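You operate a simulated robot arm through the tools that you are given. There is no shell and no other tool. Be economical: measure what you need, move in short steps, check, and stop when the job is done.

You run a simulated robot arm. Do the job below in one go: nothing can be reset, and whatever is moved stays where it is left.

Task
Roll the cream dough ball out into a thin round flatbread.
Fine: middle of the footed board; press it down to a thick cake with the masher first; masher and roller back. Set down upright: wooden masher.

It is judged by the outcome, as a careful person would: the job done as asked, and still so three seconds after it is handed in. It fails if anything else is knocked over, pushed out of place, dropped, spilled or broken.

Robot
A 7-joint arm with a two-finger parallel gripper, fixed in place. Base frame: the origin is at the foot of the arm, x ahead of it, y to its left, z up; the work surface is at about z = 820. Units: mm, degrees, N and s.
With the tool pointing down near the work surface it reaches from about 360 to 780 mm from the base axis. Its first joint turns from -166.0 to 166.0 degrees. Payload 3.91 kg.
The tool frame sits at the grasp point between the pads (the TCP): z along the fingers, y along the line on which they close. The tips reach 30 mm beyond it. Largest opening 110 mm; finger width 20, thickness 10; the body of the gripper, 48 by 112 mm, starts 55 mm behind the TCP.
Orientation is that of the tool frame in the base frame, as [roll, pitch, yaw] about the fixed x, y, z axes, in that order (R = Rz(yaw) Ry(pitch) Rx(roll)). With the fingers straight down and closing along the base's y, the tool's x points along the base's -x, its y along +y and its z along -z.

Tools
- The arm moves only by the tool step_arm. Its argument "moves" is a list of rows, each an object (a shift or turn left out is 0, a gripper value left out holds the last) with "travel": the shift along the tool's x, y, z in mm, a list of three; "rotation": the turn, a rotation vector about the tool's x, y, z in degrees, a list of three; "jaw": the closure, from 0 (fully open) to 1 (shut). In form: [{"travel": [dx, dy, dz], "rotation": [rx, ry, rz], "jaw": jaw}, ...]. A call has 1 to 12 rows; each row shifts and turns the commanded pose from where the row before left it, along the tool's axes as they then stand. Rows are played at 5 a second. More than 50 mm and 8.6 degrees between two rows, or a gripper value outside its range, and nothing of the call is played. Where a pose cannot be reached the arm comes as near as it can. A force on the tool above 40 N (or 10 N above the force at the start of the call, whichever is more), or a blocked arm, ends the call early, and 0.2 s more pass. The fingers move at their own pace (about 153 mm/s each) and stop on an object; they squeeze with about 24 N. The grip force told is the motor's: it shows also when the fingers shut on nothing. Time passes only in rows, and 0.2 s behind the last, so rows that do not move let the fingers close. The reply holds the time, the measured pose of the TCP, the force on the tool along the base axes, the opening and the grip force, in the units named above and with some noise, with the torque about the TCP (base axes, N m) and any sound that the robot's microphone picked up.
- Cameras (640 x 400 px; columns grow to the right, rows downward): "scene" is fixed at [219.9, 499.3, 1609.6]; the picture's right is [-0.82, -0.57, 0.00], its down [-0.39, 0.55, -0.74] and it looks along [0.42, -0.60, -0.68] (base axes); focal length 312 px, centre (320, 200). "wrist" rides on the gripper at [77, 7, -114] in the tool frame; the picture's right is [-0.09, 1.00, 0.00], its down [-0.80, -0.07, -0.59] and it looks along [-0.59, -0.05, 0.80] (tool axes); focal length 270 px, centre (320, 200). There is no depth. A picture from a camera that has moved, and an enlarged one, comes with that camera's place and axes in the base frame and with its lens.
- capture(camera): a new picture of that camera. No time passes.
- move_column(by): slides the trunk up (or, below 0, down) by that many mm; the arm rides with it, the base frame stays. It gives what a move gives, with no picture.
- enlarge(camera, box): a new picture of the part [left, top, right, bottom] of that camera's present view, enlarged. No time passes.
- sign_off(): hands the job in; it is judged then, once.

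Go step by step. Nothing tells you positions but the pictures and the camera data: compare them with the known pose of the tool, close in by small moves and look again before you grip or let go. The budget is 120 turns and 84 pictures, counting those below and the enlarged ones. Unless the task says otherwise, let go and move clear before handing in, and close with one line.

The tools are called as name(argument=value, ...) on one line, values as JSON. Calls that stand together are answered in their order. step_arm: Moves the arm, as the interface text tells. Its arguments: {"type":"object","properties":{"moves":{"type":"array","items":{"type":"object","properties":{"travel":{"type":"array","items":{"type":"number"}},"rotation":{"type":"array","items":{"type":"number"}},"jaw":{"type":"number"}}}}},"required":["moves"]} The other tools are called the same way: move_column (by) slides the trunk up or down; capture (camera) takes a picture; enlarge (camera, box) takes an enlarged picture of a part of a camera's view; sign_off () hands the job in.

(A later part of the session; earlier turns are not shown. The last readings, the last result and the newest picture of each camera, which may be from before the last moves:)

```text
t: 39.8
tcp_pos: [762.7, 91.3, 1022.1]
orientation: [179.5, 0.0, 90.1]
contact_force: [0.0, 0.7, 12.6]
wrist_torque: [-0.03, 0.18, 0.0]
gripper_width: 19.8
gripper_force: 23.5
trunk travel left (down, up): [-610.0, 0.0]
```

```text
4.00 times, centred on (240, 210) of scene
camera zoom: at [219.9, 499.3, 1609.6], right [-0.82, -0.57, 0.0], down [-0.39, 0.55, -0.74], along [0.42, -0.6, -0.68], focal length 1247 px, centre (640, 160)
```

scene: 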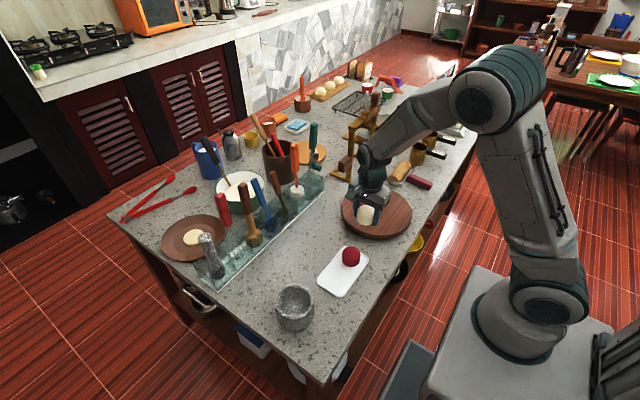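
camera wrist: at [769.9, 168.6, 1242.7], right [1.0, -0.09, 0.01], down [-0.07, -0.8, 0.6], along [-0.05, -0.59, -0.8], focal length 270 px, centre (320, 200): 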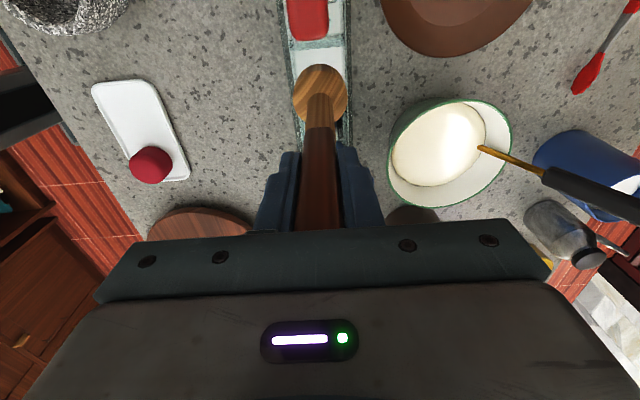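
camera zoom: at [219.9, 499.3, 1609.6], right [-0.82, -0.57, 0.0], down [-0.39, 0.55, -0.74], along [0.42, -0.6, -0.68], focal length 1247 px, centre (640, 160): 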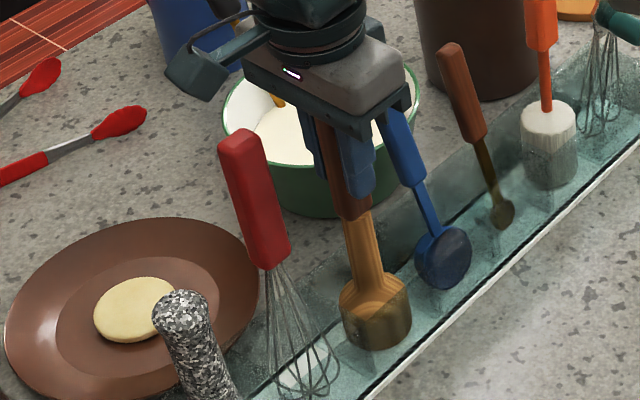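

The masher is standing on the rack floor. I relax slightly, open and go straight up.

step_arm(moves=[{"travel": [0, 0, -1.2]}, {"jaw": 0.75}, {"jaw": 0.5}, {"jaw": 0.1}, {"travel": [0, 0, -15]}, {"travel": [0, 0, -35]}, {"travel": [0, 0, -35]}, {"travel": [0, 0, -30]}])

enlarge(camera="scene", box=[160, 120, 320, 260])

```text
t: 41.6
tcp_pos: [762.6, 89.8, 1136.1]
orientation: [179.7, 0.2, 90.1]
contact_force: [-0.2, 0.1, -0.1]
wrist_torque: [-0.03, 0.01, -0.02]
gripper_width: 99.1
gripper_force: 0.0
trunk travel left (down, up): [-610.0, 0.0]
```

```text
2.86 times, centred on (240, 190) of scene
camera zoom: at [219.9, 499.3, 1609.6], right [-0.82, -0.57, 0.0], down [-0.39, 0.55, -0.74], along [0.42, -0.6, -0.68], focal length 890 px, centre (549, 229)
```

zoom: 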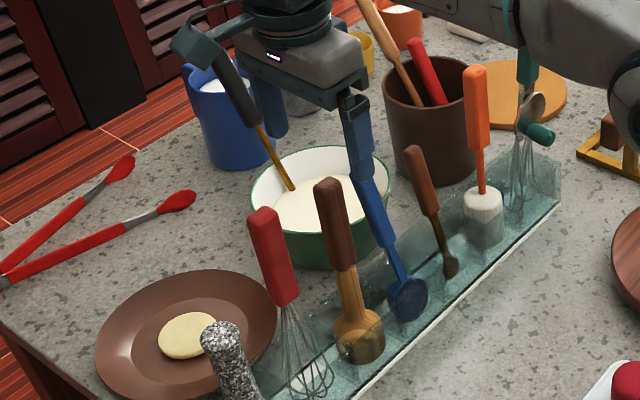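

The masher is back as it was. Now I move to the roller (handle around (440, -497), cylinder centre around (530, -512)).

step_arm(moves=[{"travel": [0, -45, -5], "jaw": 0}, {"travel": [0, -45, -5]}, {"travel": [-15, -45, 0]}, {"travel": [-35, -34, 0]}, {"travel": [-45, -20, 0]}, {"travel": [-45, -18, 0]}, {"travel": [-45, -18, 0]}, {"travel": [-45, -18, 0]}, {"travel": [-45, -18, 0]}, {"travel": [-45, -18, 0]}, {"travel": [-45, -18, 0]}, {"travel": [-45, -18, 0]}])

step_arm(moves=[{"rotation": [0, 0, -8.2], "travel": [-8, 0, 10]}, {"rotation": [0, 0, -8.2]}, {"rotation": [0, 0, -8.2]}, {"rotation": [0, 0, -8.2]}, {"rotation": [0, 0, -8.2]}, {"rotation": [0, 0, -8.2]}, {"rotation": [0, 0, -8.2]}, {"rotation": [0, 0, -8.2]}, {"rotation": [0, 0, -8.2]}, {"rotation": [0, 0, -8.2]}, {"rotation": [0, 0, -8]}])

capture(camera="wrist")

```text
t: 44.2
tcp_pos: [447.9, -321.3, 1144.4]
orientation: [179.7, 0.2, 89.9]
contact_force: [-0.1, 0.7, 0.1]
wrist_torque: [0.0, -0.01, 0.01]
gripper_width: 110.3
gripper_force: 0.0
trunk travel left (down, up): [-610.0, 0.0]
```

```text
t: 46.6
tcp_pos: [450.2, -327.1, 1135.7]
orientation: [-179.8, 0.3, -179.9]
contact_force: [-0.3, 0.2, -0.4]
wrist_torque: [0.01, -0.01, 0.02]
gripper_width: 110.1
gripper_force: 0.1
trunk travel left (down, up): [-610.0, 0.0]
```

```text
40 pictures are left
camera wrist: at [370.3, -320.5, 1248.7], right [0.09, 1.0, 0.0], down [0.8, -0.07, 0.6], along [0.6, -0.05, -0.8], focal length 270 px, centre (320, 200)
```

wrist: 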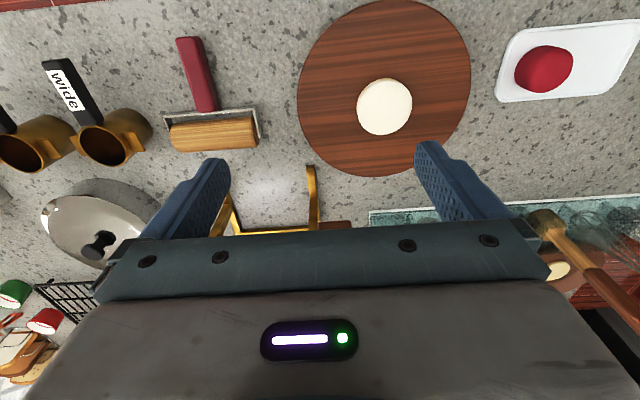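

Clear view: dough (498, -241), board centre (501, -245). The roller handle runs from (397, -496) to (491, -501), cylinder centred at about (524, -501). I move above the handle.

step_arm(moves=[{"travel": [4, -45, 0], "rotation": [0, 0, 3.3]}, {"travel": [6, -45, 40]}, {"travel": [5, -45, 40]}, {"travel": [3, -35, 45]}, {"travel": [0, 0, 45]}, {"travel": [0, 0, 20]}])

capture(camera="wrist")

enlarge(camera="scene", box=[370, 130, 470, 220])

```text
refused: row 2 steps farther than a row can; nothing moved
```

```text
39 pictures are left
camera wrist: at [370.3, -320.5, 1248.7], right [0.09, 1.0, 0.0], down [0.8, -0.07, 0.6], along [0.6, -0.05, -0.8], focal length 270 px, centre (320, 200)
```

wrist: 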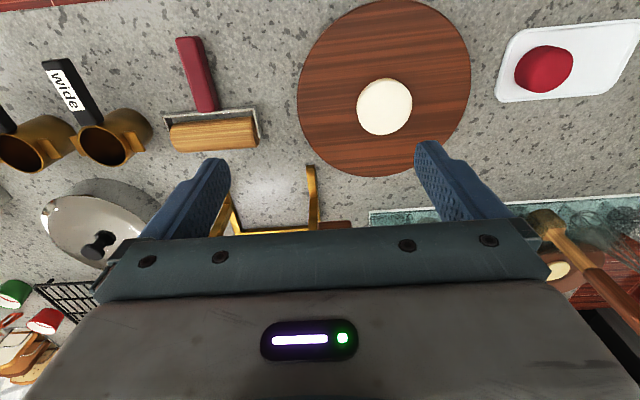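

```text
4.44 times, centred on (420, 175) of scene
camera zoom: at [219.9, 499.3, 1609.6], right [-0.82, -0.57, 0.0], down [-0.39, 0.55, -0.74], along [0.42, -0.6, -0.68], focal length 1385 px, centre (-124, 311)
```

zoom: 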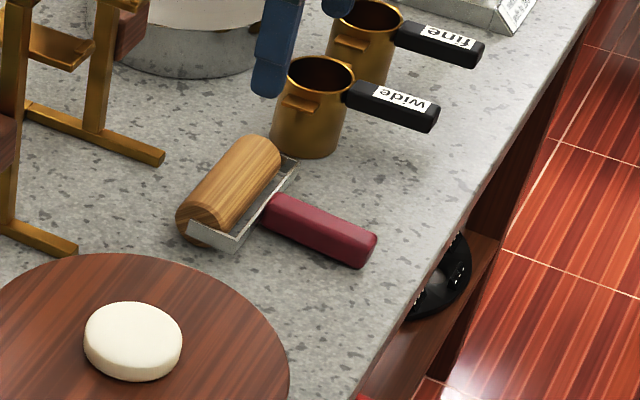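

The step was too large; repeating with smaller ones.

step_arm(moves=[{"travel": [4, -42, 0], "rotation": [0, 0, 3.3]}, {"travel": [2, -42, 20]}, {"travel": [0, -42, 20]}, {"travel": [0, -42, 20]}, {"travel": [0, 0, 48]}, {"travel": [0, 0, 48]}, {"travel": [0, 0, 48]}])

capture(camera="wrist")

enlarge(camera="scene", box=[370, 130, 470, 220])

```text
t: 48.2
tcp_pos: [436.4, -496.0, 929.6]
orientation: [-179.9, 0.2, 176.7]
contact_force: [-0.4, 0.5, -0.1]
wrist_torque: [0.04, 0.03, 0.01]
gripper_width: 110.0
gripper_force: 0.1
trunk travel left (down, up): [-610.0, 0.0]
```

```text
37 pictures are left
camera wrist: at [358.9, -484.1, 1044.1], right [0.15, 0.99, 0.0], down [0.79, -0.12, 0.6], along [0.59, -0.09, -0.8], focal length 270 px, centre (320, 200)
```

wrist: 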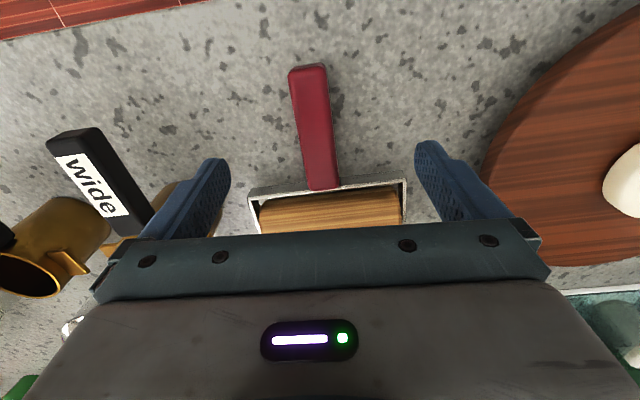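

```text
4.44 times, centred on (420, 175) of scene
camera zoom: at [219.9, 499.3, 1609.6], right [-0.82, -0.57, 0.0], down [-0.39, 0.55, -0.74], along [0.42, -0.6, -0.68], focal length 1385 px, centre (-124, 311)
```

zoom: 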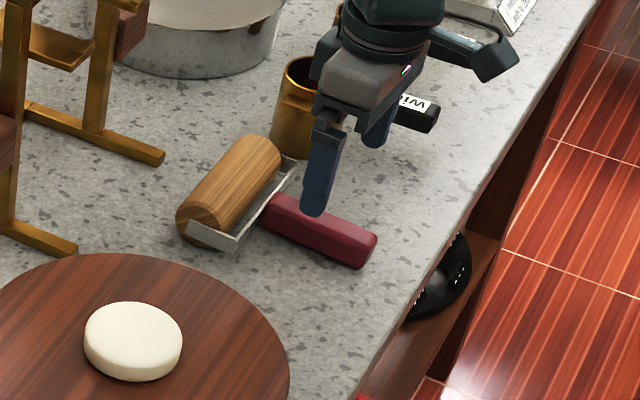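

The handle is horizontal, top at z≈842, centred on y≈-500. I shift to grip it near the roller (x≈462) and descend with narrowed jaws.

step_arm(moves=[{"travel": [-25, -4, 0], "jaw": 0.3}, {"travel": [0, 0, 35]}, {"travel": [0, 0, 25]}, {"travel": [0, 0, 8]}, {"travel": [0, 0, 5]}, {"travel": [0, 0, 2]}])

capture(camera="wrist")

enlarge(camera="scene", box=[370, 130, 470, 220])

```text
t: 49.6
tcp_pos: [460.6, -501.7, 856.1]
orientation: [-179.9, 0.2, 176.6]
contact_force: [-0.4, -0.5, 0.4]
wrist_torque: [0.02, 0.01, -0.02]
gripper_width: 77.1
gripper_force: 0.1
trunk travel left (down, up): [-610.0, 0.0]
```

```text
35 pictures are left
camera wrist: at [383.7, -489.9, 970.1], right [0.15, 0.99, 0.0], down [0.79, -0.12, 0.6], along [0.59, -0.09, -0.8], focal length 270 px, centre (320, 200)
```

wrist: 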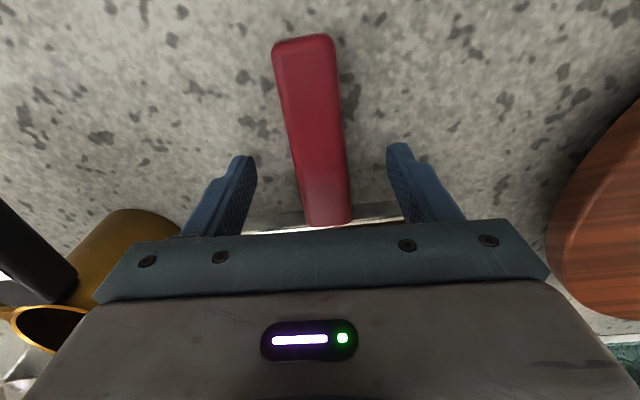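

```text
4.44 times, centred on (420, 175) of scene
camera zoom: at [219.9, 499.3, 1609.6], right [-0.82, -0.57, 0.0], down [-0.39, 0.55, -0.74], along [0.42, -0.6, -0.68], focal length 1385 px, centre (-124, 311)
```

zoom: 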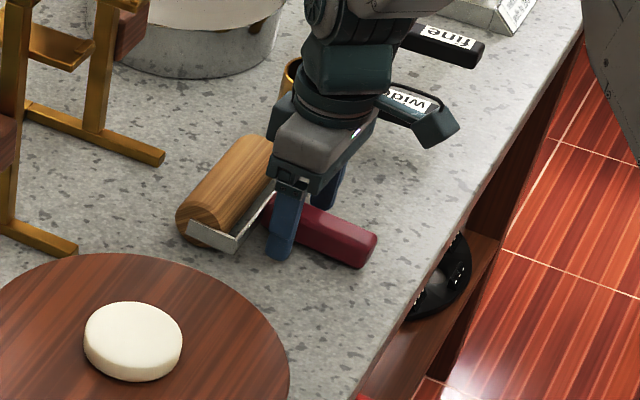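

The handle sits centred between the fingers. I grip, then lift a little and look.

step_arm(moves=[{"jaw": 0.6}, {"jaw": 0.8}, {"jaw": 1.0}, {}, {}])

step_arm(moves=[{"travel": [0, 0, -10]}, {"travel": [0, 0, -30]}, {"travel": [0, 0, -40]}, {}])

enlarge(camera="scene", box=[350, 110, 470, 220])

```text
t: 50.8
tcp_pos: [461.7, -500.6, 857.6]
orientation: [-179.9, 0.3, 176.7]
contact_force: [0.8, 0.4, 0.3]
wrist_torque: [0.18, 0.06, 0.09]
gripper_width: 27.8
gripper_force: 23.8
trunk travel left (down, up): [-610.0, 0.0]
```

```text
t: 51.8
tcp_pos: [461.6, -501.7, 937.7]
orientation: [-179.9, 0.3, 176.8]
contact_force: [-0.8, -0.5, -2.2]
wrist_torque: [0.04, 0.08, 0.01]
gripper_width: 28.0
gripper_force: 24.2
trunk travel left (down, up): [-610.0, 0.0]
```

```text
3.64 times, centred on (410, 165) of scene
camera zoom: at [219.9, 499.3, 1609.6], right [-0.82, -0.57, 0.0], down [-0.39, 0.55, -0.74], along [0.42, -0.6, -0.68], focal length 1133 px, centre (-7, 327)
```

zoom: 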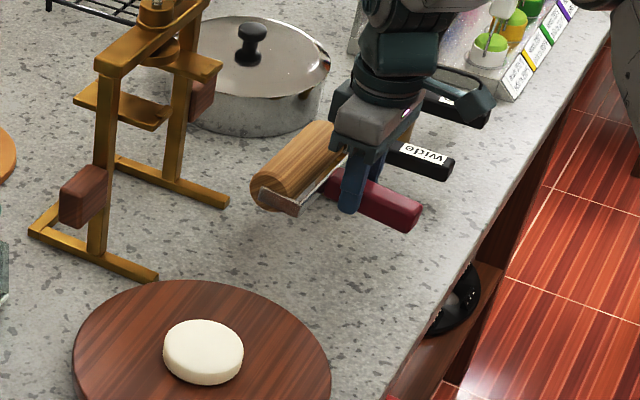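

The roller is held level. I raise it, tilt it 16° handle-up so the fingers clear the board, and carry it over the near part of the board to find the board's height.

step_arm(moves=[{"travel": [0, 0, -42]}, {"rotation": [0, 0, -3.3]}, {"rotation": [0, 8, 0]}, {"rotation": [0, 8, 0]}, {"travel": [16, 43.5, 4.6]}, {"travel": [16, 43.5, 4.6]}, {"travel": [16, 43.5, 4.6]}, {"travel": [16, 43.5, 4.6]}, {"travel": [16, 43.5, 4.6]}, {"travel": [16, 43.5, 4.6]}, {}])

enlarge(camera="scene", box=[320, 130, 460, 260])

```text
t: 54.2
tcp_pos: [360.8, -239.8, 977.4]
orientation: [-179.9, -15.7, 179.9]
contact_force: [-0.2, 0.1, -3.7]
wrist_torque: [-0.02, 0.08, 0.03]
gripper_width: 27.8
gripper_force: 23.5
trunk travel left (down, up): [-610.0, 0.0]
```

```text
3.08 times, centred on (390, 195) of scene
camera zoom: at [219.9, 499.3, 1609.6], right [-0.82, -0.57, 0.0], down [-0.39, 0.55, -0.74], along [0.42, -0.6, -0.68], focal length 959 px, centre (105, 215)
```

zoom: 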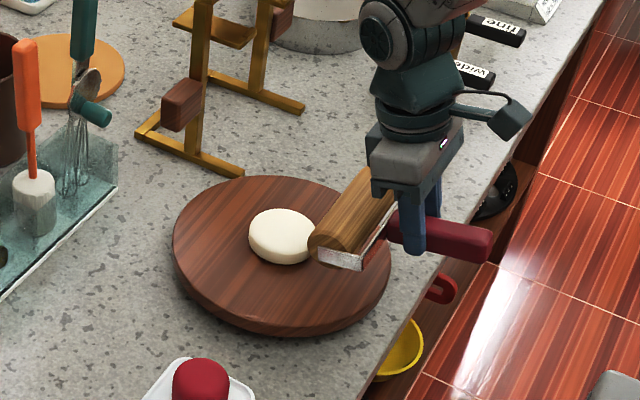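

Good attitude. I lower to just above the board, then feel for contact.

step_arm(moves=[{"travel": [-6.9, 0, 24]}, {"travel": [-6.9, 0, 24]}, {"travel": [-1.4, 0, 4.8]}, {"travel": [-0.83, 0, 2.9]}, {"travel": [-0.83, 0, 2.9]}, {"travel": [-0.83, 0, 2.9]}])

```text
t: 55.6
tcp_pos: [362.2, -240.4, 914.4]
orientation: [-179.8, -15.6, 179.9]
contact_force: [-0.2, -0.5, 9.0]
wrist_torque: [0.42, -0.71, 0.08]
gripper_width: 28.0
gripper_force: 24.5
trunk travel left (down, up): [-610.0, 0.0]
```

enlarge(camera="scene", box=[340, 150, 440, 250])

```text
4.00 times, centred on (390, 200) of scene
camera zoom: at [219.9, 499.3, 1609.6], right [-0.82, -0.57, 0.0], down [-0.39, 0.55, -0.74], along [0.42, -0.6, -0.68], focal length 1247 px, centre (40, 200)
```

zoom: 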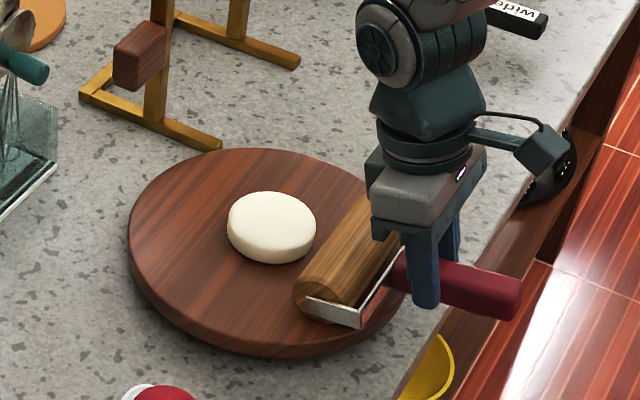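

The roller touches the board at TCP z≈915, so bread thickness = z − 915. I lift, centre over the cake, press to 14 mm and roll back and forth along x.

step_arm(moves=[{"travel": [6.9, 0, -24]}, {"travel": [-40, 0, -11.5]}, {"travel": [-40, 0, -11.5]}, {"travel": [-3, 0, 10.6]}, {"travel": [-24, 0, -6.9]}, {"travel": [-24, 0, -6.9]}, {"travel": [24, 0, 6.9]}, {"travel": [24, 0, 6.9]}, {"travel": [24, 0, 6.9]}, {"travel": [24, 0, 6.9]}, {"travel": [-24, 0, -6.9]}, {"travel": [-24, 0, -6.9]}])

enlarge(camera="scene", box=[330, 150, 430, 250])

```text
t: 58.2
tcp_pos: [444.6, -240.1, 928.4]
orientation: [-179.8, -15.7, 179.9]
contact_force: [0.4, -0.1, -2.5]
wrist_torque: [-0.01, 0.1, -0.01]
gripper_width: 27.5
gripper_force: 23.9
trunk travel left (down, up): [-610.0, 0.0]
```

```text
4.00 times, centred on (380, 200) of scene
camera zoom: at [219.9, 499.3, 1609.6], right [-0.82, -0.57, 0.0], down [-0.39, 0.55, -0.74], along [0.42, -0.6, -0.68], focal length 1247 px, centre (80, 200)
```

zoom: 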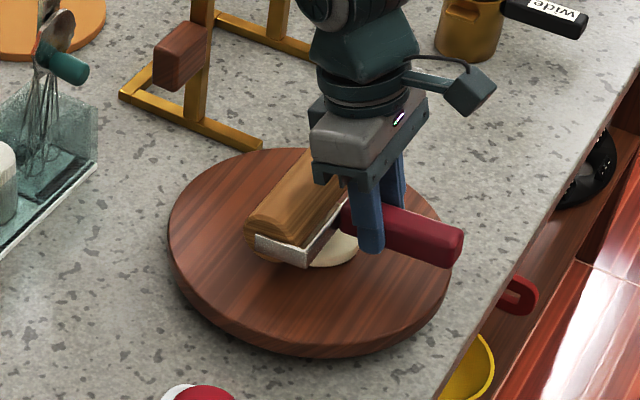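

The dough deforms easily. Another pass at about 10 mm, then lift to see the shape.

step_arm(moves=[{"travel": [-1.1, 0, 3.8]}, {"travel": [-24, 0, -6.9]}, {"travel": [-24, 0, -6.9]}, {"travel": [24, 0, 6.9]}, {"travel": [24, 0, 6.9]}, {"travel": [24, 0, 6.9]}, {"travel": [24, 0, 6.9]}, {"travel": [9, 0, -32]}, {"travel": [9, 0, -32]}, {"travel": [38, 0, 11]}])

enlarge(camera="scene", box=[330, 150, 430, 250])

```text
t: 60.4
tcp_pos: [355.4, -240.2, 991.7]
orientation: [-179.9, -15.6, 180.0]
contact_force: [-0.1, -0.2, -3.5]
wrist_torque: [-0.01, 0.09, 0.02]
gripper_width: 27.9
gripper_force: 23.7
trunk travel left (down, up): [-610.0, 0.0]
```

```text
4.00 times, centred on (380, 200) of scene
camera zoom: at [219.9, 499.3, 1609.6], right [-0.82, -0.57, 0.0], down [-0.39, 0.55, -0.74], along [0.42, -0.6, -0.68], focal length 1247 px, centre (80, 200)
```

zoom: 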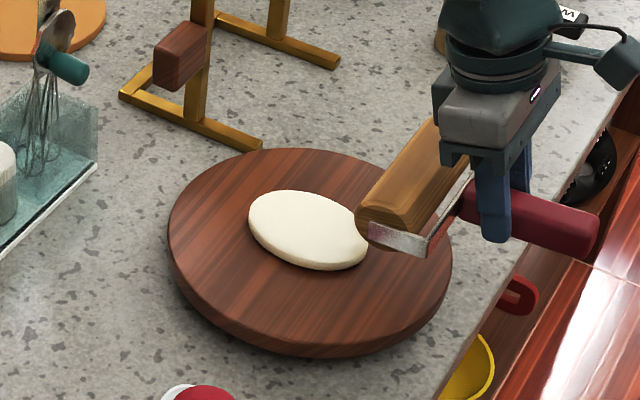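

It lengthens along the rolling direction, so I now turn 90° to roll equally along y.

step_arm(moves=[{"travel": [-34.8, 13.8, -10]}, {"travel": [-34.8, 13.8, -10]}, {"travel": [-34.8, 13.8, -10]}, {"travel": [-34.8, 13.8, -10]}, {"rotation": [-2.26, 0, 7.88]}, {"rotation": [-2.26, 0, 7.88]}, {"rotation": [-2.26, 0, 7.88]}, {"rotation": [-2.26, 0, 7.88]}, {"rotation": [-2.26, 0, 7.88]}, {"rotation": [-2.26, 0, 7.88]}, {"rotation": [-2.26, 0, 7.88]}])

step_arm(moves=[{"rotation": [-2.26, 0, 7.88]}, {"rotation": [-2.26, 0, 7.88]}, {"rotation": [-2.26, 0, 7.88]}, {"rotation": [-2.2, 0, 7.7]}, {}])

enlarge(camera="scene", box=[320, 140, 440, 250])

```text
t: 62.8
tcp_pos: [500.5, -183.7, 989.5]
orientation: [179.9, -15.7, 122.5]
contact_force: [-0.5, -0.6, -3.7]
wrist_torque: [0.08, 0.07, 0.01]
gripper_width: 27.7
gripper_force: 24.1
trunk travel left (down, up): [-610.0, 0.0]
```

```text
t: 64.0
tcp_pos: [499.3, -185.0, 989.7]
orientation: [179.8, -16.0, 90.0]
contact_force: [-0.5, 0.3, -3.7]
wrist_torque: [0.03, -0.01, -0.01]
gripper_width: 27.7
gripper_force: 23.7
trunk travel left (down, up): [-610.0, 0.0]
```

```text
3.64 times, centred on (380, 195) of scene
camera zoom: at [219.9, 499.3, 1609.6], right [-0.82, -0.57, 0.0], down [-0.39, 0.55, -0.74], along [0.42, -0.6, -0.68], focal length 1133 px, centre (102, 218)
```

zoom: 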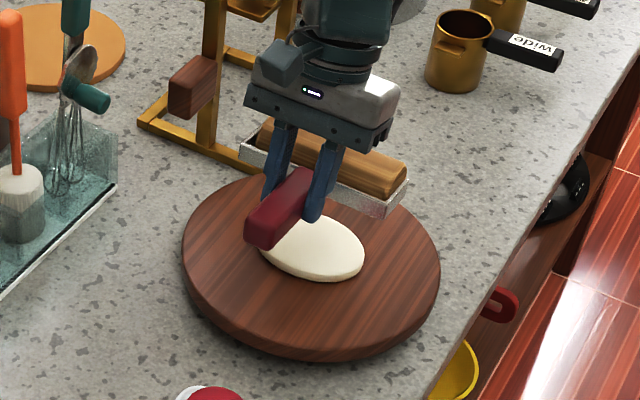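

Aligned for the y direction. I lower to about 7 mm and roll back and forth along y.

step_arm(moves=[{"travel": [-8.3, 0, 28.8]}, {"travel": [-8.3, 0, 28.8]}, {"travel": [-2.2, 0, 7.7]}, {"travel": [-24, 0, -6.9]}, {"travel": [-24, 0, -6.9]}, {"travel": [24, 0, 6.9]}, {"travel": [24, 0, 6.9]}, {"travel": [24, 0, 6.9]}, {"travel": [24, 0, 6.9]}, {"travel": [-24, 0, -6.9]}, {"travel": [-24, 0, -6.9]}])

step_arm(moves=[{"travel": [8.3, 0, -28.8]}, {"travel": [8.3, 0, -28.8]}, {"travel": [40, 0, 11.5]}, {"travel": [40, 0, 11.5]}])

enlarge(camera="scene", box=[320, 140, 440, 250])

```text
t: 66.4
tcp_pos: [500.8, -185.5, 921.9]
orientation: [179.7, -15.8, 90.0]
contact_force: [-0.1, 0.1, -4.1]
wrist_torque: [0.09, -0.03, 0.0]
gripper_width: 27.9
gripper_force: 24.5
trunk travel left (down, up): [-610.0, 0.0]
```

```text
t: 67.4
tcp_pos: [500.1, -100.8, 983.1]
orientation: [179.6, -15.7, 90.1]
contact_force: [0.3, 0.7, -2.6]
wrist_torque: [0.09, -0.01, -0.03]
gripper_width: 28.0
gripper_force: 23.9
trunk travel left (down, up): [-610.0, 0.0]
```

```text
3.64 times, centred on (380, 195) of scene
camera zoom: at [219.9, 499.3, 1609.6], right [-0.82, -0.57, 0.0], down [-0.39, 0.55, -0.74], along [0.42, -0.6, -0.68], focal length 1133 px, centre (102, 218)
```

zoom: 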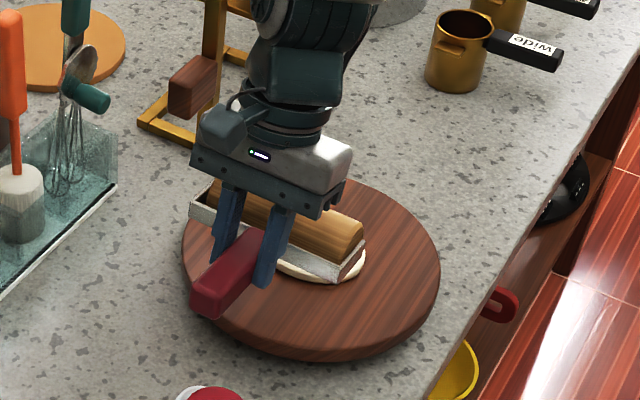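

step_arm(moves=[{"travel": [46, 0, -8]}, {"travel": [46, 0, -8]}])

enlarge(camera="scene", box=[320, 140, 440, 250])

```text
t: 68.0
tcp_pos: [498.0, -15.1, 1023.2]
orientation: [179.7, -15.7, 90.1]
contact_force: [0.4, 0.2, -3.3]
wrist_torque: [0.07, 0.0, -0.01]
gripper_width: 27.9
gripper_force: 24.4
trunk travel left (down, up): [-610.0, 0.0]
```

```text
3.64 times, centred on (380, 195) of scene
camera zoom: at [219.9, 499.3, 1609.6], right [-0.82, -0.57, 0.0], down [-0.39, 0.55, -0.74], along [0.42, -0.6, -0.68], focal length 1133 px, centre (102, 218)
```

zoom: 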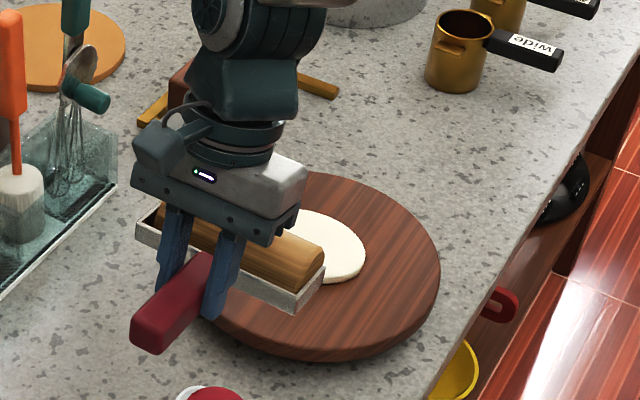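

Partly hidden, but it is rounding. I go back for one more y pass at about 6 mm before turning.

step_arm(moves=[{"travel": [-41, 0, -11.8]}, {"travel": [-41, 0, -11.8]}, {"travel": [-41, 0, -11.8]}, {"travel": [-41, 0.8, -11.8]}, {"travel": [-8.3, 0.8, 28.8]}, {"travel": [-8.3, 0, 28.8]}, {"travel": [-8.3, 0, 28.8]}, {}])

```text
t: 69.8
tcp_pos: [503.1, -188.1, 932.4]
orientation: [179.6, -15.8, 90.1]
contact_force: [0.2, 0.7, -3.8]
wrist_torque: [0.11, 0.02, 0.0]
gripper_width: 27.8
gripper_force: 23.7
trunk travel left (down, up): [-610.0, 0.0]
```

step_arm(moves=[{"travel": [-3.1, 0, 11]}, {"travel": [-27, 0, -7.7]}, {"travel": [-27, 0, -7.7]}, {"travel": [27, 0, 7.7]}, {"travel": [27, 0, 7.7]}, {"travel": [27, 0, 7.7]}, {"travel": [27, 0, 7.7]}, {"travel": [-27, 0, -7.7]}, {"travel": [-27, 0, -7.7]}, {"travel": [8.3, 0, -28.8]}, {"travel": [8.3, 0, -28.8]}])

step_arm(moves=[{"rotation": [2.26, 0, -7.88]}, {"rotation": [2.26, 0, -7.88]}, {"rotation": [2.26, 0, -7.88]}, {"rotation": [2.26, 0, -7.88]}, {"rotation": [2.26, 0, -7.88]}, {"rotation": [2.26, 0, -7.88]}, {"rotation": [2.26, 0, -7.88]}, {"rotation": [2.26, 0, -7.88]}, {"rotation": [2.26, 0, -7.88]}, {"rotation": [2.26, 0, -7.88]}, {"rotation": [2.2, 0, -7.7]}])

step_arm(moves=[{"travel": [35, -13, 10]}, {"travel": [35, -13, 10]}, {"travel": [35, -13, 10]}, {"travel": [35, -13, 10]}])

enlarge(camera="scene", box=[320, 140, 440, 250])

```text
t: 72.2
tcp_pos: [501.2, -187.9, 980.5]
orientation: [179.6, -15.9, 90.2]
contact_force: [0.1, 0.1, -3.9]
wrist_torque: [0.09, 0.0, 0.01]
gripper_width: 27.6
gripper_force: 23.7
trunk travel left (down, up): [-610.0, 0.0]
```

```text
t: 74.6
tcp_pos: [501.9, -187.4, 981.4]
orientation: [-179.9, -15.7, -180.0]
contact_force: [-0.7, -0.1, -3.2]
wrist_torque: [0.01, 0.13, 0.0]
gripper_width: 27.8
gripper_force: 23.8
trunk travel left (down, up): [-610.0, 0.0]
```

```text
t: 75.6
tcp_pos: [355.6, -239.6, 981.1]
orientation: [-179.9, -15.6, 179.9]
contact_force: [0.3, -0.6, -3.5]
wrist_torque: [0.0, 0.04, -0.05]
gripper_width: 27.6
gripper_force: 24.4
trunk travel left (down, up): [-610.0, 0.0]
```

```text
3.64 times, centred on (380, 195) of scene
camera zoom: at [219.9, 499.3, 1609.6], right [-0.82, -0.57, 0.0], down [-0.39, 0.55, -0.74], along [0.42, -0.6, -0.68], focal length 1133 px, centre (102, 218)
```

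zoom: 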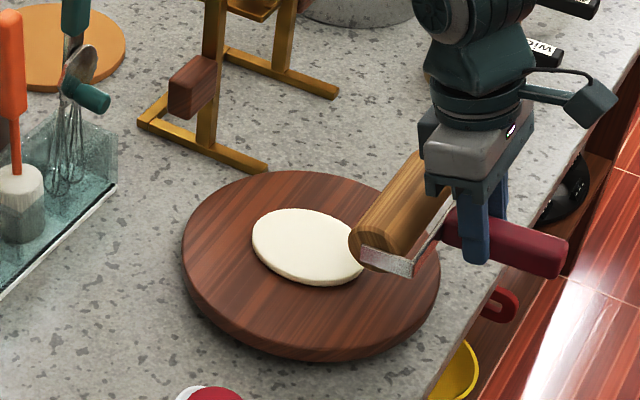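

It is about 116 × 102 mm now. Next an x pass slightly thinner, then a final y pass.

step_arm(moves=[{"travel": [-43.8, 0, -12.5]}, {"travel": [-43.8, 0, -12.5]}, {"travel": [-8.3, 0, 28.8]}, {"travel": [-8.3, 0, 28.8]}, {"travel": [-0.4, 0, 1.6]}, {"travel": [-31, 0, -8.9]}, {"travel": [-31, 0, -8.9]}, {"travel": [31, 0, 8.9]}, {"travel": [31, 0, 8.9]}, {"travel": [31, 0, 8.9]}, {"travel": [31, 0, 8.9]}])

step_arm(moves=[{"travel": [-31, 0, -8.9]}, {"travel": [-31, 0, -8.9]}, {"travel": [31, 0, 8.9]}, {"travel": [31, 0, 8.9]}, {"travel": [8.3, 0, -28.8]}, {"travel": [8.3, 0, -28.8]}, {"travel": [35, 0, 10]}])

enlarge(camera="scene", box=[320, 140, 440, 250])

```text
t: 78.0
tcp_pos: [382.2, -240.5, 919.1]
orientation: [-180.0, -15.7, 179.8]
contact_force: [0.2, -0.2, -2.9]
wrist_torque: [-0.02, 0.06, -0.01]
gripper_width: 27.8
gripper_force: 24.4
trunk travel left (down, up): [-610.0, 0.0]
```

```text
t: 79.6
tcp_pos: [345.0, -239.8, 978.2]
orientation: [-179.9, -15.6, 179.9]
contact_force: [-0.5, 0.2, -4.3]
wrist_torque: [-0.01, 0.06, 0.01]
gripper_width: 27.7
gripper_force: 23.6
trunk travel left (down, up): [-610.0, 0.0]
```

```text
3.64 times, centred on (380, 195) of scene
camera zoom: at [219.9, 499.3, 1609.6], right [-0.82, -0.57, 0.0], down [-0.39, 0.55, -0.74], along [0.42, -0.6, -0.68], focal length 1133 px, centre (102, 218)
```

zoom: 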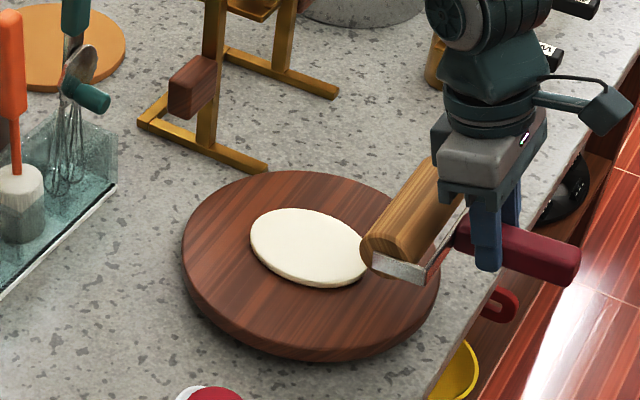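

Progress is gradual. I turn to y again for several strokes at about 3.5 mm.

step_arm(moves=[{"travel": [-37.7, 13.5, -10.8]}, {"travel": [-37.7, 13.5, -10.8]}, {"travel": [-37.7, 13.5, -10.8]}, {"travel": [-37.7, 13.5, -10.8]}, {"rotation": [-2.26, 0, 7.88]}, {"rotation": [-2.26, 0, 7.88]}, {"rotation": [-2.26, 0, 7.88]}, {"rotation": [-2.26, 0, 7.88]}, {"rotation": [-2.26, 0, 7.88]}, {"rotation": [-2.26, 0, 7.88]}, {"rotation": [-2.26, 0, 7.88]}])

step_arm(moves=[{"rotation": [-2.26, 0, 7.88]}, {"rotation": [-2.26, 0, 7.88]}, {"rotation": [-2.26, 0, 7.88]}, {"rotation": [-2.2, 0, 7.7]}, {"travel": [-8.3, 0, 28.8]}, {"travel": [-5, 0, 17.3]}, {}])

```text
t: 82.0
tcp_pos: [503.3, -186.8, 979.6]
orientation: [179.8, -15.8, 122.5]
contact_force: [-0.6, 0.2, -3.3]
wrist_torque: [0.06, 0.02, -0.01]
gripper_width: 27.8
gripper_force: 23.5
trunk travel left (down, up): [-610.0, 0.0]
```

```text
t: 83.6
tcp_pos: [503.2, -186.4, 931.5]
orientation: [179.7, -15.9, 90.1]
contact_force: [-0.4, 0.7, -3.0]
wrist_torque: [0.08, -0.03, -0.05]
gripper_width: 27.5
gripper_force: 23.8
trunk travel left (down, up): [-610.0, 0.0]
```

step_arm(moves=[{"travel": [-3.6, 0, 12.5]}, {"travel": [-29, 0, -8.3]}, {"travel": [-29, 0, -8.3]}, {"travel": [29, 0, 8.3]}, {"travel": [29, 0, 8.3]}, {"travel": [29, 0, 8.3]}, {"travel": [29, 0, 8.3]}, {"travel": [-29, 0, -8.3]}, {"travel": [-29, 0, -8.3]}, {"travel": [-29, 0, -8.3]}, {"travel": [-29, 0, -8.3]}])

step_arm(moves=[{"travel": [29, 0, 8.3]}, {"travel": [29, 0, 8.3]}, {"travel": [29, 0, 8.3]}, {"travel": [29, 0, 8.3]}, {"travel": [-29, 0, -8.3]}, {"travel": [-29, 0, -8.3]}, {"travel": [8.3, 0, -28.8]}, {"travel": [8.3, 0, -28.8]}])

enlarge(camera="scene", box=[320, 140, 440, 250])

```text
t: 86.0
tcp_pos: [503.7, -247.3, 917.8]
orientation: [179.6, -15.9, 90.1]
contact_force: [1.2, 0.4, -4.0]
wrist_torque: [0.08, -0.02, 0.0]
gripper_width: 27.9
gripper_force: 23.7
trunk travel left (down, up): [-610.0, 0.0]
```

```text
t: 87.8
tcp_pos: [501.4, -186.3, 978.8]
orientation: [179.7, -15.8, 90.0]
contact_force: [-0.2, -0.3, -3.8]
wrist_torque: [0.09, -0.01, 0.0]
gripper_width: 27.7
gripper_force: 24.2
trunk travel left (down, up): [-610.0, 0.0]
```

```text
3.64 times, centred on (380, 195) of scene
camera zoom: at [219.9, 499.3, 1609.6], right [-0.82, -0.57, 0.0], down [-0.39, 0.55, -0.74], along [0.42, -0.6, -0.68], focal length 1133 px, centre (102, 218)
```

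zoom: 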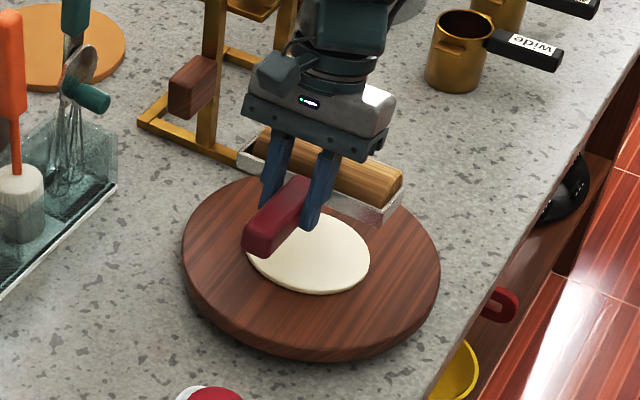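

step_arm(moves=[{"travel": [13, 0, -45]}, {"travel": [13, 0, -45]}, {"travel": [-10, 0, -45]}])

enlarge(camera="scene", box=[330, 170, 430, 250])

```text
t: 88.6
tcp_pos: [500.5, -205.9, 1113.6]
orientation: [179.6, -15.9, 89.9]
contact_force: [0.4, -0.1, -4.2]
wrist_torque: [0.09, 0.0, 0.02]
gripper_width: 27.7
gripper_force: 24.2
trunk travel left (down, up): [-610.0, 0.0]
```

```text
5.00 times, centred on (380, 210) of scene
camera zoom: at [219.9, 499.3, 1609.6], right [-0.82, -0.57, 0.0], down [-0.39, 0.55, -0.74], along [0.42, -0.6, -0.68], focal length 1558 px, centre (20, 150)
```

zoom: 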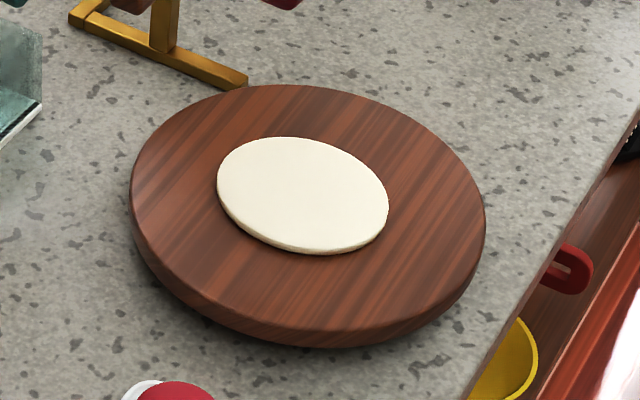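

Nice: round, centred, about 115 mm wide and roughly 5–6 mm thick. I go on for a thinner bread: y strokes at about 2 mm.

step_arm(moves=[{"travel": [-6.3, 0, 41.9]}, {"travel": [-6.3, 0, 41.9]}, {"travel": [-6.3, 0, 41.9]}, {"travel": [-6.3, 0, 41.9]}, {}])

step_arm(moves=[{"travel": [-7.2, 0, 25]}, {"travel": [-0.5, 0, 1.9]}, {"travel": [-31, 0, -8.9]}, {"travel": [-31, 0, -8.9]}, {"travel": [31, 0, 8.9]}, {"travel": [31, 0, 8.9]}, {"travel": [31, 0, 8.9]}, {"travel": [31, 0, 8.9]}, {"travel": [-31, 0, -8.9]}, {"travel": [-31, 0, -8.9]}])

```text
t: 89.8
tcp_pos: [502.4, -186.8, 944.8]
orientation: [179.7, -15.9, 90.1]
contact_force: [-0.2, 0.8, -3.9]
wrist_torque: [0.1, 0.01, 0.02]
gripper_width: 27.9
gripper_force: 24.3
trunk travel left (down, up): [-610.0, 0.0]
```

```text
t: 92.0
tcp_pos: [503.1, -186.1, 918.2]
orientation: [179.7, -15.9, 90.0]
contact_force: [-0.2, -0.3, -4.3]
wrist_torque: [0.11, 0.03, 0.0]
gripper_width: 27.7
gripper_force: 24.5
trunk travel left (down, up): [-610.0, 0.0]
```

step_arm(moves=[{"travel": [-0.4, 0, 1.4]}, {"travel": [-31, 0, -8.9]}, {"travel": [-31, 0, -8.9]}, {"travel": [31, 0, 8.9]}, {"travel": [31, 0, 8.9]}, {"travel": [31, 0, 8.9]}, {"travel": [31, 0, 8.9]}, {"travel": [-31, 0, -8.9]}, {"travel": [-31, 0, -8.9]}])

step_arm(moves=[{"travel": [8.3, 0, -28.8]}, {"travel": [8.3, 0, -28.8]}, {"rotation": [2.26, 0, -7.88]}, {"rotation": [2.26, 0, -7.88]}, {"rotation": [2.26, 0, -7.88]}, {"rotation": [2.26, 0, -7.88]}, {"rotation": [2.26, 0, -7.88]}, {"rotation": [2.26, 0, -7.88]}, {"rotation": [2.26, 0, -7.88]}, {"rotation": [2.26, 0, -7.88]}, {"rotation": [2.26, 0, -7.88]}, {"rotation": [2.26, 0, -7.88]}])

step_arm(moves=[{"rotation": [2.2, 0, -7.7]}, {"travel": [35, -13.3, 10]}, {"travel": [35, -13.3, 10]}, {"travel": [35, -13.3, 10]}, {"travel": [35, -13.3, 10]}])

enlarge(camera="scene", box=[330, 170, 430, 250])

```text
t: 94.0
tcp_pos: [504.1, -187.2, 916.4]
orientation: [179.7, -15.8, 90.0]
contact_force: [0.2, 0.3, -3.4]
wrist_torque: [0.08, 0.02, 0.02]
gripper_width: 28.0
gripper_force: 23.8
trunk travel left (down, up): [-610.0, 0.0]
```

```text
t: 96.6
tcp_pos: [502.8, -186.0, 976.5]
orientation: [-179.9, -15.8, 172.1]
contact_force: [0.2, 0.7, -3.2]
wrist_torque: [0.01, 0.1, -0.01]
gripper_width: 27.7
gripper_force: 24.4
trunk travel left (down, up): [-610.0, 0.0]
```

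```text
t: 97.8
tcp_pos: [356.9, -240.3, 975.0]
orientation: [-180.0, -15.5, -179.9]
contact_force: [0.0, 0.0, -3.8]
wrist_torque: [0.02, 0.09, -0.01]
gripper_width: 27.8
gripper_force: 24.2
trunk travel left (down, up): [-610.0, 0.0]
```

```text
5.00 times, centred on (380, 210) of scene
camera zoom: at [219.9, 499.3, 1609.6], right [-0.82, -0.57, 0.0], down [-0.39, 0.55, -0.74], along [0.42, -0.6, -0.68], focal length 1558 px, centre (20, 150)
```

zoom: 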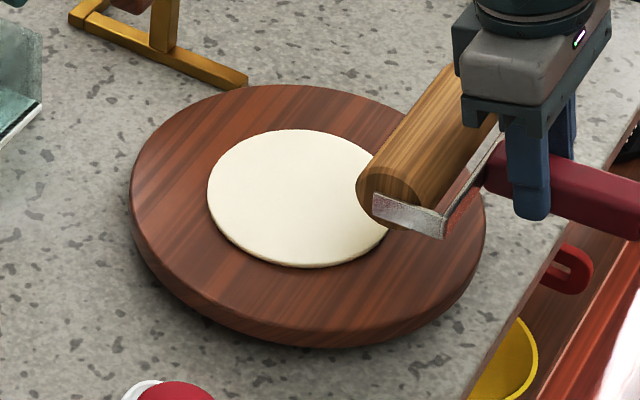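

Thin and wider now, slightly long along y. I balance it with an x pass at about the same height.

step_arm(moves=[{"travel": [-42.3, 0, -12.1]}, {"travel": [-42.3, 0, -12.1]}, {"travel": [-7.9, 0, 27.7]}, {"travel": [-7.9, 0, 27.7]}, {"travel": [-31, 0, -8.9]}, {"travel": [-31, 0, -8.9]}, {"travel": [31, 0, 8.9]}, {"travel": [31, 0, 8.9]}, {"travel": [31, 0, 8.9]}, {"travel": [31, 0, 8.9]}, {"travel": [-31, 0, -8.9]}, {"travel": [-31, 0, -8.9]}])

step_arm(moves=[{"travel": [8.3, 0, -28.8]}, {"travel": [8.3, 0, -28.8]}, {"travel": [13, 0, -45]}, {"travel": [13, 0, -45]}])

enlarge(camera="scene", box=[330, 170, 430, 250])

```text
t: 100.4
tcp_pos: [446.2, -237.9, 917.6]
orientation: [-179.8, -15.7, 180.0]
contact_force: [0.2, 0.5, -2.6]
wrist_torque: [-0.02, 0.11, 0.0]
gripper_width: 27.8
gripper_force: 24.1
trunk travel left (down, up): [-610.0, 0.0]
```

```text
t: 101.4
tcp_pos: [442.9, -238.6, 1071.9]
orientation: [-179.8, -15.7, 180.0]
contact_force: [-0.4, 0.1, -4.1]
wrist_torque: [-0.04, 0.11, -0.02]
gripper_width: 27.6
gripper_force: 24.3
trunk travel left (down, up): [-610.0, 0.0]
```

```text
5.00 times, centred on (380, 210) of scene
camera zoom: at [219.9, 499.3, 1609.6], right [-0.82, -0.57, 0.0], down [-0.39, 0.55, -0.74], along [0.42, -0.6, -0.68], focal length 1558 px, centre (20, 150)
```

zoom: 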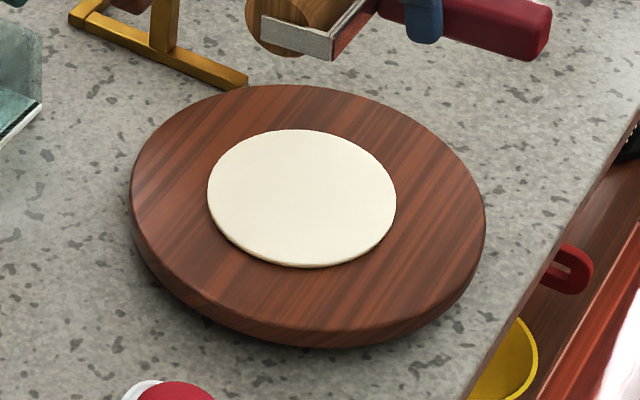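

Round to about 127 × 133 mm and about 4 mm thick. One last light x pass to even it out.

step_arm(moves=[{"travel": [-13, 0, 45]}, {"travel": [-13, 0, 45]}, {"travel": [-8.3, 0, 28.8]}, {"travel": [-8.6, 0, 30]}, {"travel": [-31, 0, -8.9]}, {"travel": [-31, 0, -8.9]}, {"travel": [31, 0, 8.9]}, {"travel": [31, 0, 8.9]}, {"travel": [31, 0, 8.9]}, {"travel": [31, 0, 8.9]}, {"travel": [-31, 0, -8.9]}, {"travel": [-31, 0, -8.9]}])

step_arm(moves=[{"travel": [8.3, 0, -28.8]}, {"travel": [8.3, 0, -28.8]}, {"travel": [13, 0, -45]}, {"travel": [13, 0, -45]}])

enlarge(camera="scene", box=[330, 170, 430, 250])

```text
t: 104.0
tcp_pos: [446.0, -239.8, 916.7]
orientation: [-179.9, -15.7, 180.0]
contact_force: [-0.3, -0.2, -2.9]
wrist_torque: [0.0, 0.08, -0.02]
gripper_width: 28.1
gripper_force: 24.0
trunk travel left (down, up): [-610.0, 0.0]
```

```text
t: 105.0
tcp_pos: [443.7, -238.8, 1069.4]
orientation: [-179.8, -15.7, 179.9]
contact_force: [0.3, 0.3, -4.0]
wrist_torque: [0.02, 0.09, 0.01]
gripper_width: 27.9
gripper_force: 23.9
trunk travel left (down, up): [-610.0, 0.0]
```

```text
5.00 times, centred on (380, 210) of scene
camera zoom: at [219.9, 499.3, 1609.6], right [-0.82, -0.57, 0.0], down [-0.39, 0.55, -0.74], along [0.42, -0.6, -0.68], focal length 1558 px, centre (20, 150)
```

zoom: 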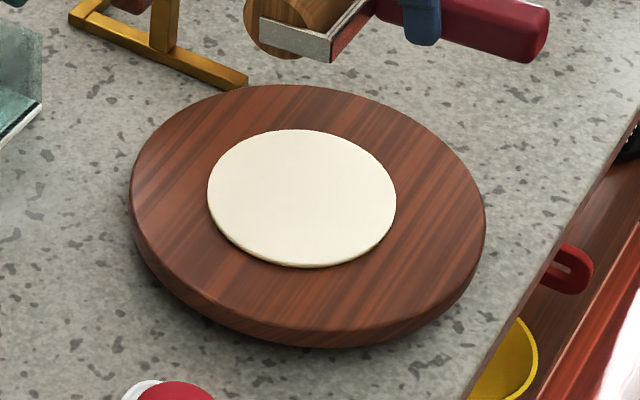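

The bread is stable in shape: thin, round and centred. Now I take the roller back: over its place, level again, then look.

step_arm(moves=[{"travel": [-2.9, -43.8, -0.8]}, {"travel": [-2.9, -43.8, -0.8]}, {"travel": [-2.9, -43.8, -0.8]}, {"travel": [-2.9, -43.8, -0.8]}, {"travel": [-2.9, -43.8, -0.8]}, {"travel": [-2.9, -43.8, -0.8]}, {"rotation": [0, -8, 0]}, {"rotation": [0, -7.8, 0]}, {"rotation": [0, 0, 3.3]}, {"travel": [0, 0, 45]}, {"travel": [0, 0, 45]}, {"travel": [0, 0, 30]}])

enlarge(camera="scene", box=[350, 110, 470, 220])

```text
t: 107.6
tcp_pos: [462.7, -502.2, 950.1]
orientation: [-179.9, 0.2, 176.7]
contact_force: [0.3, -0.3, -3.8]
wrist_torque: [0.03, 0.09, 0.01]
gripper_width: 27.7
gripper_force: 23.3
trunk travel left (down, up): [-610.0, 0.0]
```

```text
3.64 times, centred on (410, 165) of scene
camera zoom: at [219.9, 499.3, 1609.6], right [-0.82, -0.57, 0.0], down [-0.39, 0.55, -0.74], along [0.42, -0.6, -0.68], focal length 1133 px, centre (-7, 327)
```

zoom: 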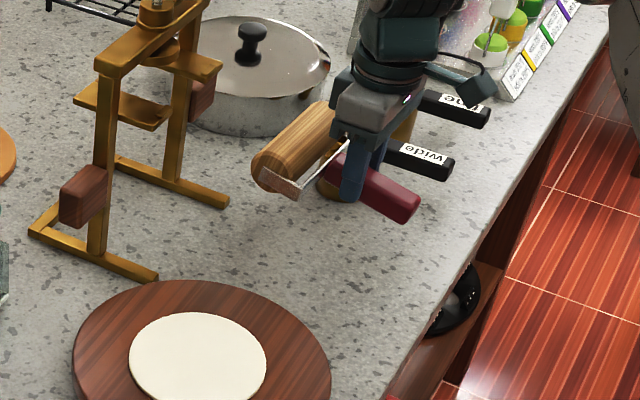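

Level and above its place. Lowering to the counter.

step_arm(moves=[{"travel": [-0.5, 0, 40]}, {"travel": [0, 0, 35]}, {"travel": [0, 0, 10]}, {"travel": [0, 0, 3]}, {"travel": [0, 0, 2]}, {"travel": [0, 0, 1]}, {}])

enlarge(camera="scene", box=[370, 130, 470, 220])

```text
t: 109.2
tcp_pos: [462.4, -501.7, 861.0]
orientation: [-179.8, 0.2, 176.6]
contact_force: [2.7, -1.7, 8.6]
wrist_torque: [0.1, 0.63, 0.07]
gripper_width: 27.8
gripper_force: 24.2
trunk travel left (down, up): [-610.0, 0.0]
```

```text
4.44 times, centred on (420, 175) of scene
camera zoom: at [219.9, 499.3, 1609.6], right [-0.82, -0.57, 0.0], down [-0.39, 0.55, -0.74], along [0.42, -0.6, -0.68], focal length 1385 px, centre (-124, 311)
```

zoom: 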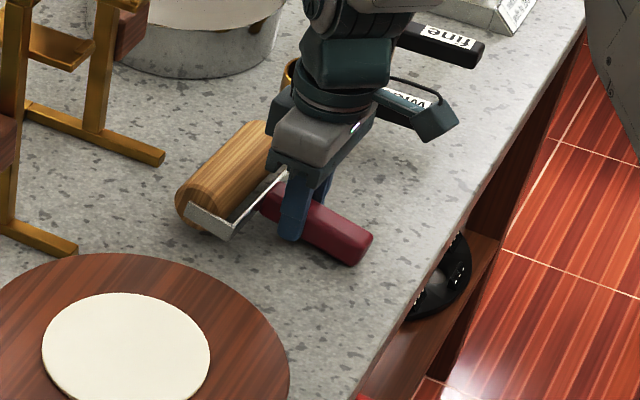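

The handle's end touches first, so I tilt a few degrees to bring the cylinder down too before releasing.

step_arm(moves=[{"rotation": [0, 1.5, 0]}, {"rotation": [0, 1, 0], "travel": [0, 0, 1]}, {"travel": [0, 0, 1]}, {}])

```text
t: 110.2
tcp_pos: [463.6, -500.9, 858.7]
orientation: [-179.9, -2.3, 176.6]
contact_force: [2.5, -0.6, 7.0]
wrist_torque: [0.15, 0.67, -0.05]
gripper_width: 27.7
gripper_force: 24.2
trunk travel left (down, up): [-610.0, 0.0]
```

step_arm(moves=[{"rotation": [0, 1.5, 0]}, {"rotation": [0, 1.5, 0]}, {}])

enlarge(camera="scene", box=[370, 130, 470, 220])

```text
t: 111.0
tcp_pos: [461.7, -502.4, 857.0]
orientation: [-179.8, -5.5, 176.5]
contact_force: [-0.3, -0.7, -3.3]
wrist_torque: [0.03, 0.07, 0.0]
gripper_width: 27.7
gripper_force: 24.1
trunk travel left (down, up): [-610.0, 0.0]
```

```text
4.44 times, centred on (420, 175) of scene
camera zoom: at [219.9, 499.3, 1609.6], right [-0.82, -0.57, 0.0], down [-0.39, 0.55, -0.74], along [0.42, -0.6, -0.68], focal length 1385 px, centre (-124, 311)
```

zoom: 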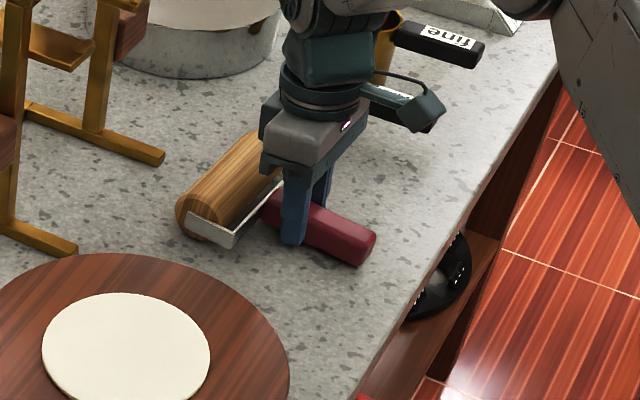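

Position matches the original picture, about 1–2 mm up. Lower gently, then release and rise.

step_arm(moves=[{"travel": [0, 0, 1]}, {"travel": [0, 0, 1]}, {}])

```text
t: 111.8
tcp_pos: [463.4, -503.2, 855.7]
orientation: [-179.9, -5.4, 176.7]
contact_force: [0.4, 0.2, -2.9]
wrist_torque: [0.06, -0.02, -0.05]
gripper_width: 27.6
gripper_force: 24.1
trunk travel left (down, up): [-610.0, 0.0]
```

step_arm(moves=[{"travel": [0, 0, 1]}, {"travel": [0, 0, 1]}, {}])

```text
t: 112.6
tcp_pos: [463.4, -502.8, 855.5]
orientation: [-179.9, -5.2, 176.5]
contact_force: [0.0, -0.1, 9.9]
wrist_torque: [0.24, -0.65, -0.07]
gripper_width: 27.9
gripper_force: 24.2
trunk travel left (down, up): [-610.0, 0.0]
```

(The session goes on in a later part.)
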